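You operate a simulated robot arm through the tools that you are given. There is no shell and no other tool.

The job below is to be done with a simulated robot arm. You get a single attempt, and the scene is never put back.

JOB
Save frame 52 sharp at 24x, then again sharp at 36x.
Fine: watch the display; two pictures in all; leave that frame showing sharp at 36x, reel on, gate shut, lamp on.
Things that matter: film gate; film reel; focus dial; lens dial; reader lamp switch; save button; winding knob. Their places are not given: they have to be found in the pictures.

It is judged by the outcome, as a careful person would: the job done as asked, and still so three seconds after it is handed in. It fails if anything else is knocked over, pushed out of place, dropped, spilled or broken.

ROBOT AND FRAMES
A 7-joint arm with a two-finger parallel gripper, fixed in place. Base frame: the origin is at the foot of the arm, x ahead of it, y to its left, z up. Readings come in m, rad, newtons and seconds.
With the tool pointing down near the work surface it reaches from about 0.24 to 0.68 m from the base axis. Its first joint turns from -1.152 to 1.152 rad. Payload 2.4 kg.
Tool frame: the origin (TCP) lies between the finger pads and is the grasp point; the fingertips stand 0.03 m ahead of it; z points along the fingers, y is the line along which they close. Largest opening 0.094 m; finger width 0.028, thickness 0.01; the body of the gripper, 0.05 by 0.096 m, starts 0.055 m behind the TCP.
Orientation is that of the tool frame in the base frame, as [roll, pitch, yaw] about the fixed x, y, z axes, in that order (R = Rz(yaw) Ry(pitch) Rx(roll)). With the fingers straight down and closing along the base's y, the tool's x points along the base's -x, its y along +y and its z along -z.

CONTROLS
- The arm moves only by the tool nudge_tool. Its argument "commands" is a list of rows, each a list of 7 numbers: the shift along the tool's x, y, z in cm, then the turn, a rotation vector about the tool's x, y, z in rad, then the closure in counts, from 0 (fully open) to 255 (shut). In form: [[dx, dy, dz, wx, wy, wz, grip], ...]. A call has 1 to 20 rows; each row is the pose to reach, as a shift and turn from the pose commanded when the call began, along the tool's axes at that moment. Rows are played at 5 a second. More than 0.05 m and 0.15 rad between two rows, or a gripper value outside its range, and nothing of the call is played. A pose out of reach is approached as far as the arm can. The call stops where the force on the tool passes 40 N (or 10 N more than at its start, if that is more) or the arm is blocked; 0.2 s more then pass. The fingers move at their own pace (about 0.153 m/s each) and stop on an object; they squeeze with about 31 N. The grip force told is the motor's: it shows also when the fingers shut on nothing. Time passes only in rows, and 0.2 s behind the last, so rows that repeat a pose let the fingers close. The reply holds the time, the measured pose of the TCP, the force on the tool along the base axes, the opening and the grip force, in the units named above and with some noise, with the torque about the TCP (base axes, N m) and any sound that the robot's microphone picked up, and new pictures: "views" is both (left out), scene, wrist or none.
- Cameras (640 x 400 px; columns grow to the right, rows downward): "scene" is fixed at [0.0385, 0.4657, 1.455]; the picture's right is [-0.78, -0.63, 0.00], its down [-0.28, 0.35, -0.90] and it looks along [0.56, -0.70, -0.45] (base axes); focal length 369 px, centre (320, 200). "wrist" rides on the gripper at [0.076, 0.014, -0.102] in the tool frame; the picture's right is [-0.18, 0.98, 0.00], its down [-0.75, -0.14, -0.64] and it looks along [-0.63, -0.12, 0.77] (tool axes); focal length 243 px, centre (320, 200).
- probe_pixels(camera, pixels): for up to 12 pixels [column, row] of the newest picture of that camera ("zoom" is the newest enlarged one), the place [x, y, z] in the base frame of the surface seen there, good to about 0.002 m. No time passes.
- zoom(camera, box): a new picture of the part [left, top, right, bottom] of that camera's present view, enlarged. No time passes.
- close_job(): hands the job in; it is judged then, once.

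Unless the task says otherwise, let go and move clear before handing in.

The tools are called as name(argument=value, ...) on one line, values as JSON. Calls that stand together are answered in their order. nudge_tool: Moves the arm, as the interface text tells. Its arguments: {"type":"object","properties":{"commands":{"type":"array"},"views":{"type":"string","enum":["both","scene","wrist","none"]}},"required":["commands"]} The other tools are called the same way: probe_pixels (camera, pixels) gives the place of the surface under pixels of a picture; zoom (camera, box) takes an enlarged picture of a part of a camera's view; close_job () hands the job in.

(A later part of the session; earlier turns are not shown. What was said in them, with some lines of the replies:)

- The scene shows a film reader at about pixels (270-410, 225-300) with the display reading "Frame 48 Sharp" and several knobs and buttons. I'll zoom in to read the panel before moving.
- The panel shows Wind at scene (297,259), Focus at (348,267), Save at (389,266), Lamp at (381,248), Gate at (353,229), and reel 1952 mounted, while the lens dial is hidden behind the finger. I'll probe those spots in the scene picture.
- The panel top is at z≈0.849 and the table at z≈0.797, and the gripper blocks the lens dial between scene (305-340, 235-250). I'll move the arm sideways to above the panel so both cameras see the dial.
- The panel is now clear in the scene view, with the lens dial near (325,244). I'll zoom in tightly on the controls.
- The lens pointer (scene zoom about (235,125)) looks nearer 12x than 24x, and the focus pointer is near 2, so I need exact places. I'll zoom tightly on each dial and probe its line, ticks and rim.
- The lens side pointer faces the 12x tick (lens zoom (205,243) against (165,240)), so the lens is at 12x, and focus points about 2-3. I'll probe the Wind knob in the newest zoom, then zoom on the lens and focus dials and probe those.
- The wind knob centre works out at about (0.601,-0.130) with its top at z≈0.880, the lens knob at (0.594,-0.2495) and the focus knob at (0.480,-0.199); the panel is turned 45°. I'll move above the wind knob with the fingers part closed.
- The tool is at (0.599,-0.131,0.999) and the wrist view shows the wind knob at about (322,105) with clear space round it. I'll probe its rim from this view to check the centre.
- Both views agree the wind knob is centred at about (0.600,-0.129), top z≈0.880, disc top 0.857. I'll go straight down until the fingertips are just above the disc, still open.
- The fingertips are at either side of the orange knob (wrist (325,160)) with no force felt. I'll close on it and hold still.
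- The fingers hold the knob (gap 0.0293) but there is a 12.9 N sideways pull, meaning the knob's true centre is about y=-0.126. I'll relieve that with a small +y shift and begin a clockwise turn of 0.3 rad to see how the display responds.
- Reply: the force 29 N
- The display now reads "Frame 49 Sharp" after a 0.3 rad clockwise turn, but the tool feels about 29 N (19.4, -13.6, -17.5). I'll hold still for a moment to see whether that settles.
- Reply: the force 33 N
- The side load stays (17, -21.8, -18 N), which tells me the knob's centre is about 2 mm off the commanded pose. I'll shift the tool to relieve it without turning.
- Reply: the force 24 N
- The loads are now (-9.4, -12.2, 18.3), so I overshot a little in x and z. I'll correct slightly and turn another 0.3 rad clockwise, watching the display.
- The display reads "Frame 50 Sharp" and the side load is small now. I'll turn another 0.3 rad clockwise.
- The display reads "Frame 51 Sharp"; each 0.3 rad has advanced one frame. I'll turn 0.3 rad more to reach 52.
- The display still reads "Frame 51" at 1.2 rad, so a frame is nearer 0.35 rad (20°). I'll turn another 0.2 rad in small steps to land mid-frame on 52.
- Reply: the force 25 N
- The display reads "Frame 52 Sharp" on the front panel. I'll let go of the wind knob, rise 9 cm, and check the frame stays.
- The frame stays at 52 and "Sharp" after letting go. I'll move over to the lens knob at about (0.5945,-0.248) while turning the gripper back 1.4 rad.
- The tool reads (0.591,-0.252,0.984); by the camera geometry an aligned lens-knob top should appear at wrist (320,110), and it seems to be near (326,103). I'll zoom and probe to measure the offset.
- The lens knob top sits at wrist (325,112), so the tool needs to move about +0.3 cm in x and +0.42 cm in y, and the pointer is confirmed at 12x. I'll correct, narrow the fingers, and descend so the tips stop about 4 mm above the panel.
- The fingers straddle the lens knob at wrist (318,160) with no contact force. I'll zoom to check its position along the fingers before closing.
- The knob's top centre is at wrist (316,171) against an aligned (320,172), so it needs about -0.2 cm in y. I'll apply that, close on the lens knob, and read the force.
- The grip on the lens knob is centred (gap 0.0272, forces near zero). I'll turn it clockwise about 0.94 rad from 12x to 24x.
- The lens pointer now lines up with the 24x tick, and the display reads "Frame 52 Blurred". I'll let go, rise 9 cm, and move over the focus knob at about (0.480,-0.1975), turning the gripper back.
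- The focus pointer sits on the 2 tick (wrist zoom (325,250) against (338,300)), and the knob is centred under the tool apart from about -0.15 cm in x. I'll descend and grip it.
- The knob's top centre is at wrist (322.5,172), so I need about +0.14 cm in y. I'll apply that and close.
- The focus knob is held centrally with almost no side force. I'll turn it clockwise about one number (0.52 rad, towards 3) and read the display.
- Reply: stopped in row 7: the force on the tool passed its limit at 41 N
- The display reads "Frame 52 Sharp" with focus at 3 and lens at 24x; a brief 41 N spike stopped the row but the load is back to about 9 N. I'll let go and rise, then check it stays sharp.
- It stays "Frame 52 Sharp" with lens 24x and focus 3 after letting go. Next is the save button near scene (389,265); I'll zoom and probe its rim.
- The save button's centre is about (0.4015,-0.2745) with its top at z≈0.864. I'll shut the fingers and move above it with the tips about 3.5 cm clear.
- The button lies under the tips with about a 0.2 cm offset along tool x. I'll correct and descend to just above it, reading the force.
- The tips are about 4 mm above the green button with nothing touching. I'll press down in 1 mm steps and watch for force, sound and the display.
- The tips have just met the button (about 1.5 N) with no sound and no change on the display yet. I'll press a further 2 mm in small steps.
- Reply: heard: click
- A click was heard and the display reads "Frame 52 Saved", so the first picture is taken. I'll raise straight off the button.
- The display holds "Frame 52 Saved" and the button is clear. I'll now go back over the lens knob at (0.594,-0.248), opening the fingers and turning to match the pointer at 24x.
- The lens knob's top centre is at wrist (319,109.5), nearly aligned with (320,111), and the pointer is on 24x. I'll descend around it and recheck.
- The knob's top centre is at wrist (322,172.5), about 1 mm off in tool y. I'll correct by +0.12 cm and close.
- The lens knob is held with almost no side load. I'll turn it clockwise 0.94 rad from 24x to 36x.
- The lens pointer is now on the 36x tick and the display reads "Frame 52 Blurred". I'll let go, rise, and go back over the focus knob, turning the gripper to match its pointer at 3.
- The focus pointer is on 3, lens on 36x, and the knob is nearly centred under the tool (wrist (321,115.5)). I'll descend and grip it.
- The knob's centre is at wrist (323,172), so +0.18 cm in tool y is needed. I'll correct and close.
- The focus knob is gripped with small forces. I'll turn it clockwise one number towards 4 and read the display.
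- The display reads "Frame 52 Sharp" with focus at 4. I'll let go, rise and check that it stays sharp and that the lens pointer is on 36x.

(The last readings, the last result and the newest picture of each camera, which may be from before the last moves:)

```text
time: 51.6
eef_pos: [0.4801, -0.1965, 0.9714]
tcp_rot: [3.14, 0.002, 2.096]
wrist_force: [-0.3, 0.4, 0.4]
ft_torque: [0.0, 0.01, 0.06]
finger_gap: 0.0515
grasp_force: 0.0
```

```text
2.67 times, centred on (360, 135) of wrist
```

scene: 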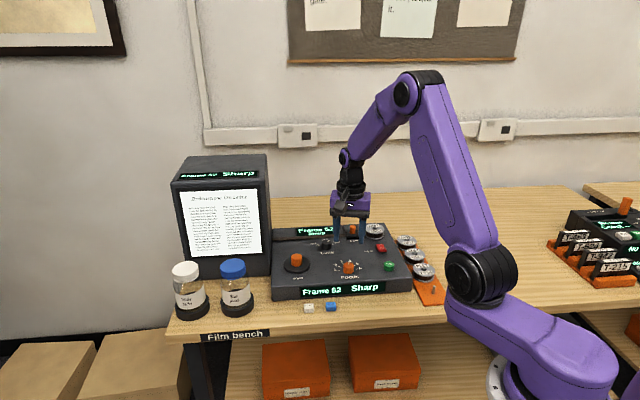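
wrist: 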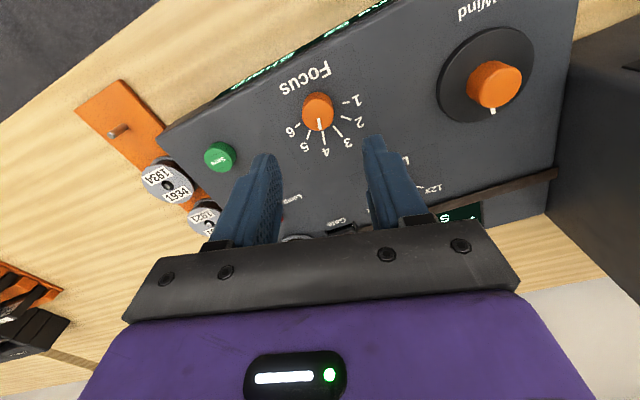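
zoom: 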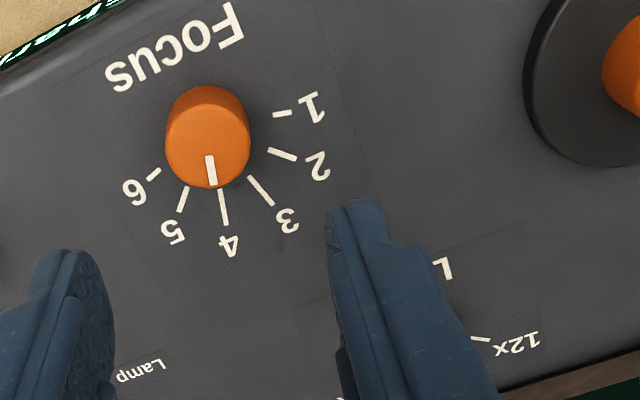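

It stays "Frame 52 Sharp" with focus at 4. I'll shut the fingers and move above the save button again, where the lens dial will be clear in the scene view for a check before pressing.

nudge_tool(commands=[[-0.72, -2.71, 0, 0, 0, -0.13, 200], [-1.44, -5.42, 0, 0, 0, -0.261, 255], [-2.16, -8.12, 0, 0, 0, -0.392, 255], [-2.88, -10.83, 0, 0, 0, -0.522, 255], [-2.88, -10.83, 2, 0, 0, -0.522, 255], [-2.88, -10.83, 4.1, 0, 0, -0.522, 255], [-2.88, -10.83, 4.1, 0, 0, -0.522, 255]], views="both")

zoom(camera="wrist", box=[220, 80, 420, 205])

zoom(camera="scene", box=[265, 215, 425, 305])

zoom(camera="scene", box=[308, 230, 348, 255])

```text
time: 53.2
eef_pos: [0.4008, -0.2736, 0.9332]
tcp_rot: [-3.14, 0.0, 2.617]
wrist_force: [0.6, 0.5, -0.9]
ft_torque: [-0.03, 0.0, -0.01]
finger_gap: 0.0003
grasp_force: 30.6
```

scene: 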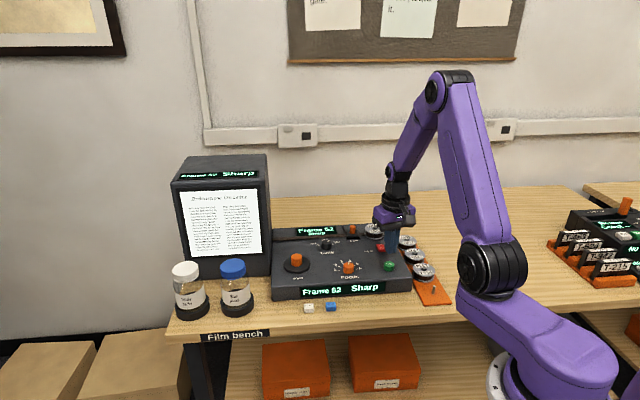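
wrist: 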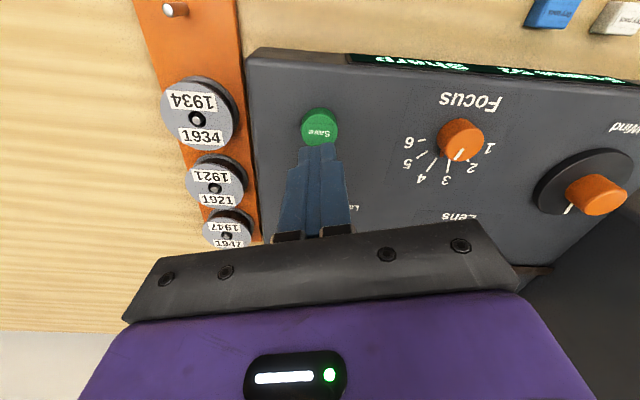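

```text
3.20 times, centred on (320, 142) of wrist
```

zoom: 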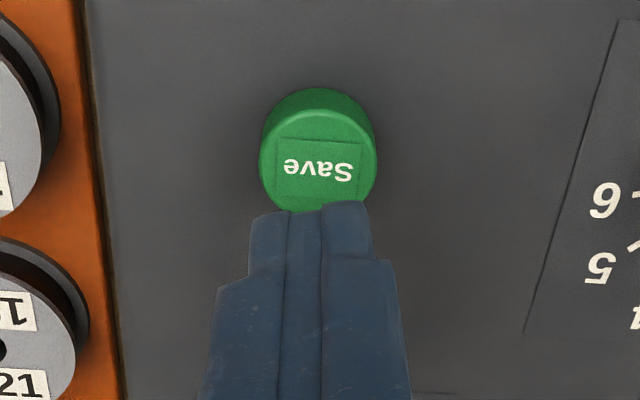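

```text
4.00 times, centred on (345, 260) of scene
```

zoom: 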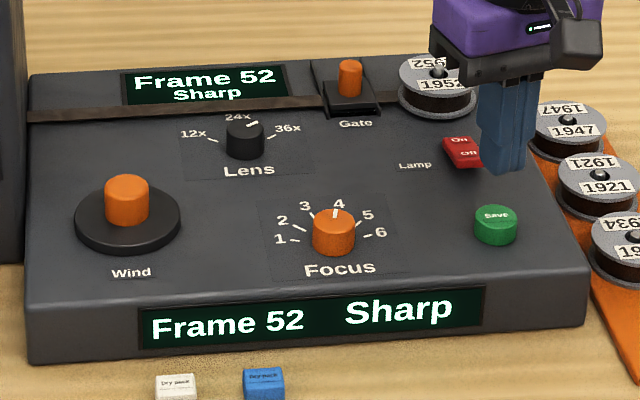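

```text
16.00 times, centred on (328, 242) of scene
```

zoom: 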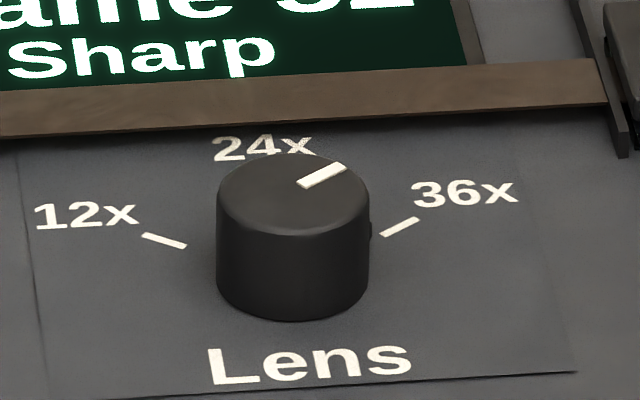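

The lens line is parallel to the 36x tick, focus is on 4, and the display says "Frame 52 Sharp"; the button sits under the tips as before. I'll descend to just above it.

nudge_tool(commands=[[0.18, -0.02, 1.5, 0, 0, 0, 255], [0.18, -0.02, 2.7, 0, 0, 0, 255], [0.18, -0.02, 3.4, 0, 0, 0, 255], [0.18, -0.02, 3.4, 0, 0, 0, 255]], views="scene")

zoom(camera="scene", box=[357, 225, 421, 285])

```text
time: 54.2
eef_pos: [0.4007, -0.2735, 0.8984]
tcp_rot: [3.141, 0.004, 2.618]
wrist_force: [0.0, 0.7, 0.4]
ft_torque: [0.01, -0.01, -0.02]
finger_gap: 0.0
grasp_force: 31.0
```

scene: 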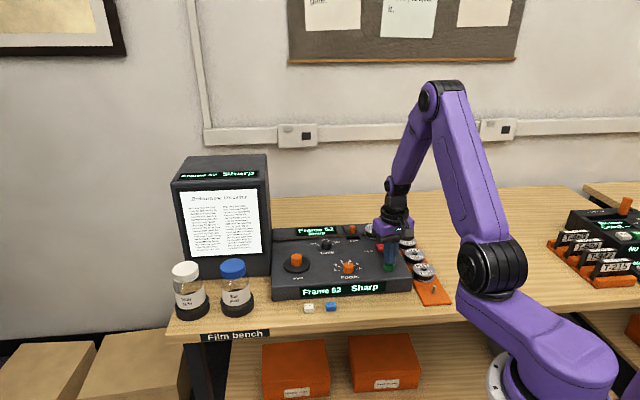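

```text
6.67 times, centred on (389, 255) of scene
```

zoom: 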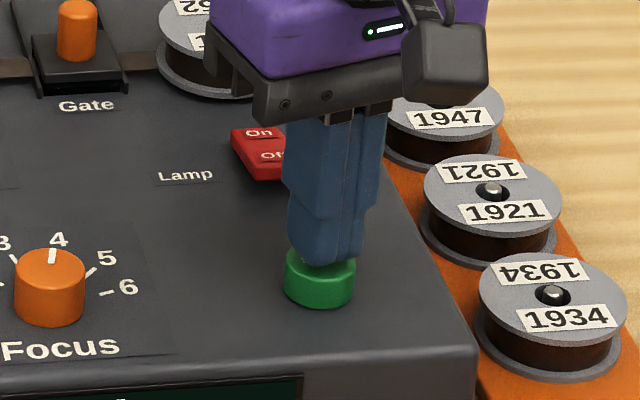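

The tips hover about 4 mm above the button with no contact. I'll press in small steps to the depth that clicked before.

nudge_tool(commands=[[0, 0, 0.3, 0, 0, 0, 255], [0, 0, 0.5, 0, 0, 0, 255], [0, 0, 0.6, 0, 0, 0, 255], [0, 0, 0.65, 0, 0, 0, 255], [0, 0, 0.7, 0, 0, 0, 255], [0, 0, 0.75, 0, 0, 0, 255]], views="scene")

zoom(camera="scene", box=[265, 215, 425, 305])

```text
time: 55.6
eef_pos: [0.3982, -0.2742, 0.89]
tcp_rot: [3.141, 0.004, 2.617]
wrist_force: [1.8, -0.3, 2.9]
ft_torque: [-0.07, -0.11, 0.02]
finger_gap: 0.0
grasp_force: 31.1
heard: click
```

scene: 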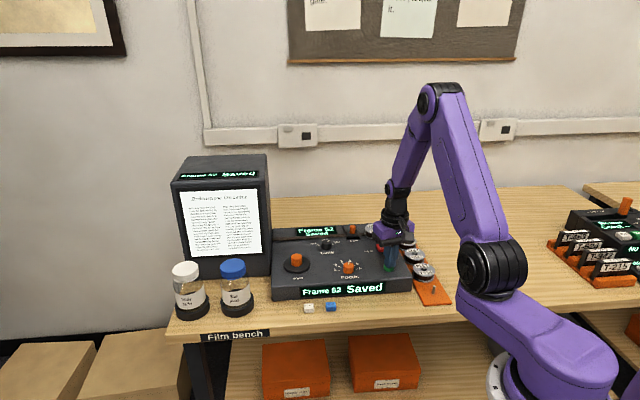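

```text
4.00 times, centred on (345, 260) of scene
```

zoom: 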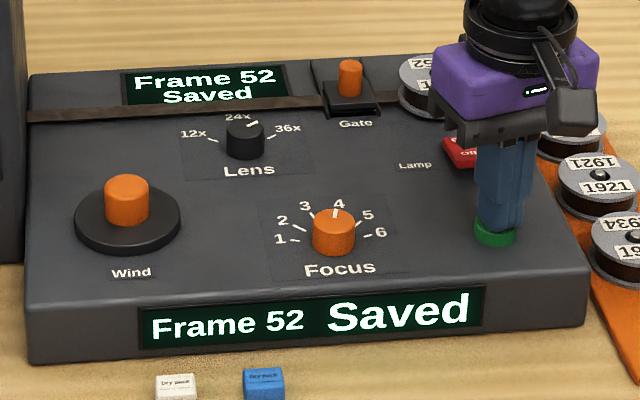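

A second click was heard and the display reads "Frame 52 Saved", so both pictures are taken. I'll rise straight up and move clear of the panel.

nudge_tool(commands=[[0, 0, -2, 0, 0, 0, 255], [0, 0, -5, 0, 0, 0, 255], [0, 0, -9, 0, 0, 0, 255], [0, 0, -13, 0, 0, 0, 200], [0, 0, -17, 0, 0, 0, 100], [0, 0, -20, 0, 0, 0, 0], [0, 0, -20, 0, 0, 0, 0], [0, 0, -20, 0, 0, 0, 0]], views="both")

zoom(camera="scene", box=[265, 215, 425, 305])

zoom(camera="scene", box=[160, 140, 460, 340])

zoom(camera="scene", box=[345, 220, 405, 275])

```text
time: 57.4
eef_pos: [0.3984, -0.2739, 1.0889]
tcp_rot: [3.141, 0.003, 2.616]
wrist_force: [-1.2, -0.1, -0.4]
ft_torque: [0.04, 0.0, -0.01]
finger_gap: 0.0942
grasp_force: 0.1
```

scene: 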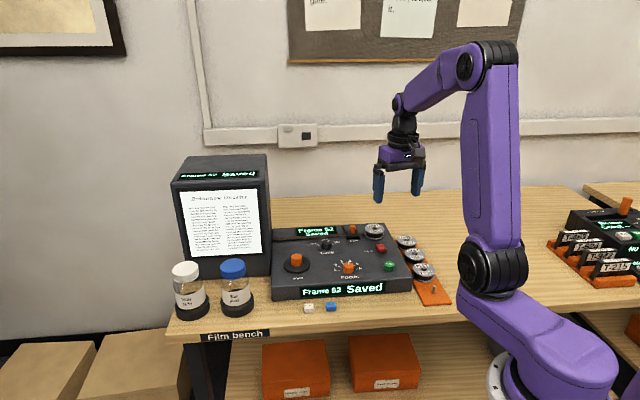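
wrist: 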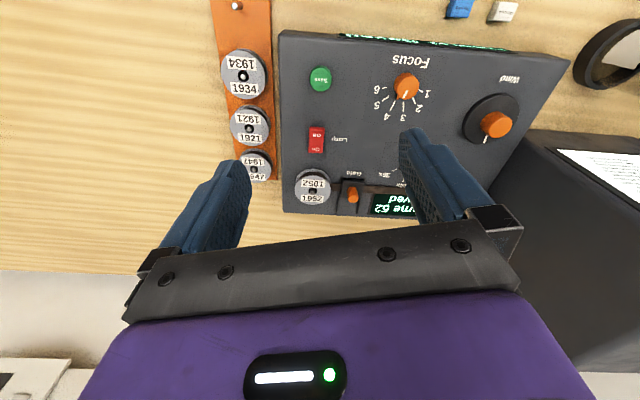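

```text
4.00 times, centred on (345, 260) of scene
```

zoom: 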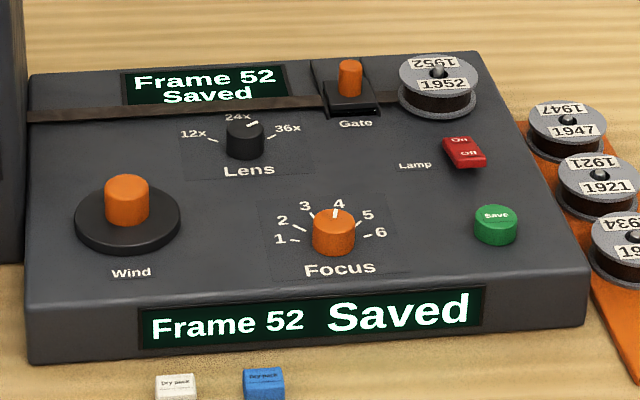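

```text
2.00 times, centred on (310, 240) of scene
```

zoom: 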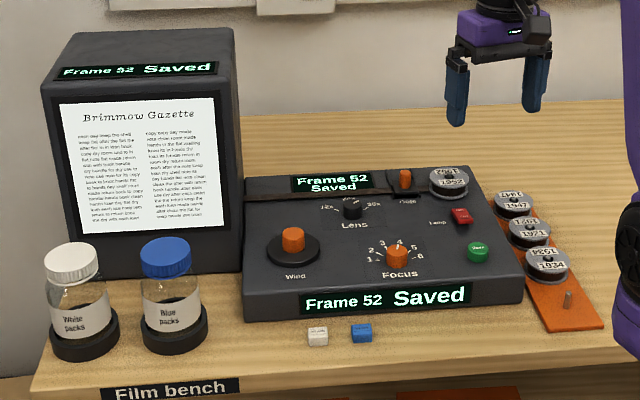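

```text
7.27 times, centred on (375, 248) of scene
```

zoom: 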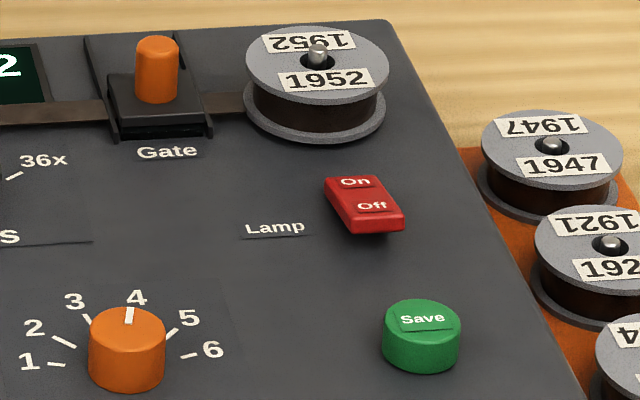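

Everything matches the request: display "Frame 52 Saved" with the page sharp on the screen, lens on 36x, focus on 4, reel 1952 on, gate and lamp switch unchanged from the working state, nothing else moved, and the arm clear. I'll hand the job in.

close_job()

```text
The job is handed in.
```

Frame 52 is saved twice, once sharp at 24x and once sharp at 36x. The display showed "Saved" after each press of the save button, and I pressed it only twice.

- **Settings for each picture:** the 24x picture was sharp with the focus dial at 3. The 36x picture was sharp with it at 4.
- **How it was left:** frame 52 is still on screen and sharp at 36x, with reel 1952 on. I didn't touch the gate or the lamp switch: the gate looks the same as at the start, and the screen is still lit. The front display reads "Saved" rather than "Sharp", as it does after a save.
- **Anything unusual:** turning the focus dial to 3 briefly tripped the arm's force limit at 41 N. It settled straight away and nothing moved out of place.

The arm finished raised clear of the panel with its fingers open, and nothing else on the bench was disturbed.
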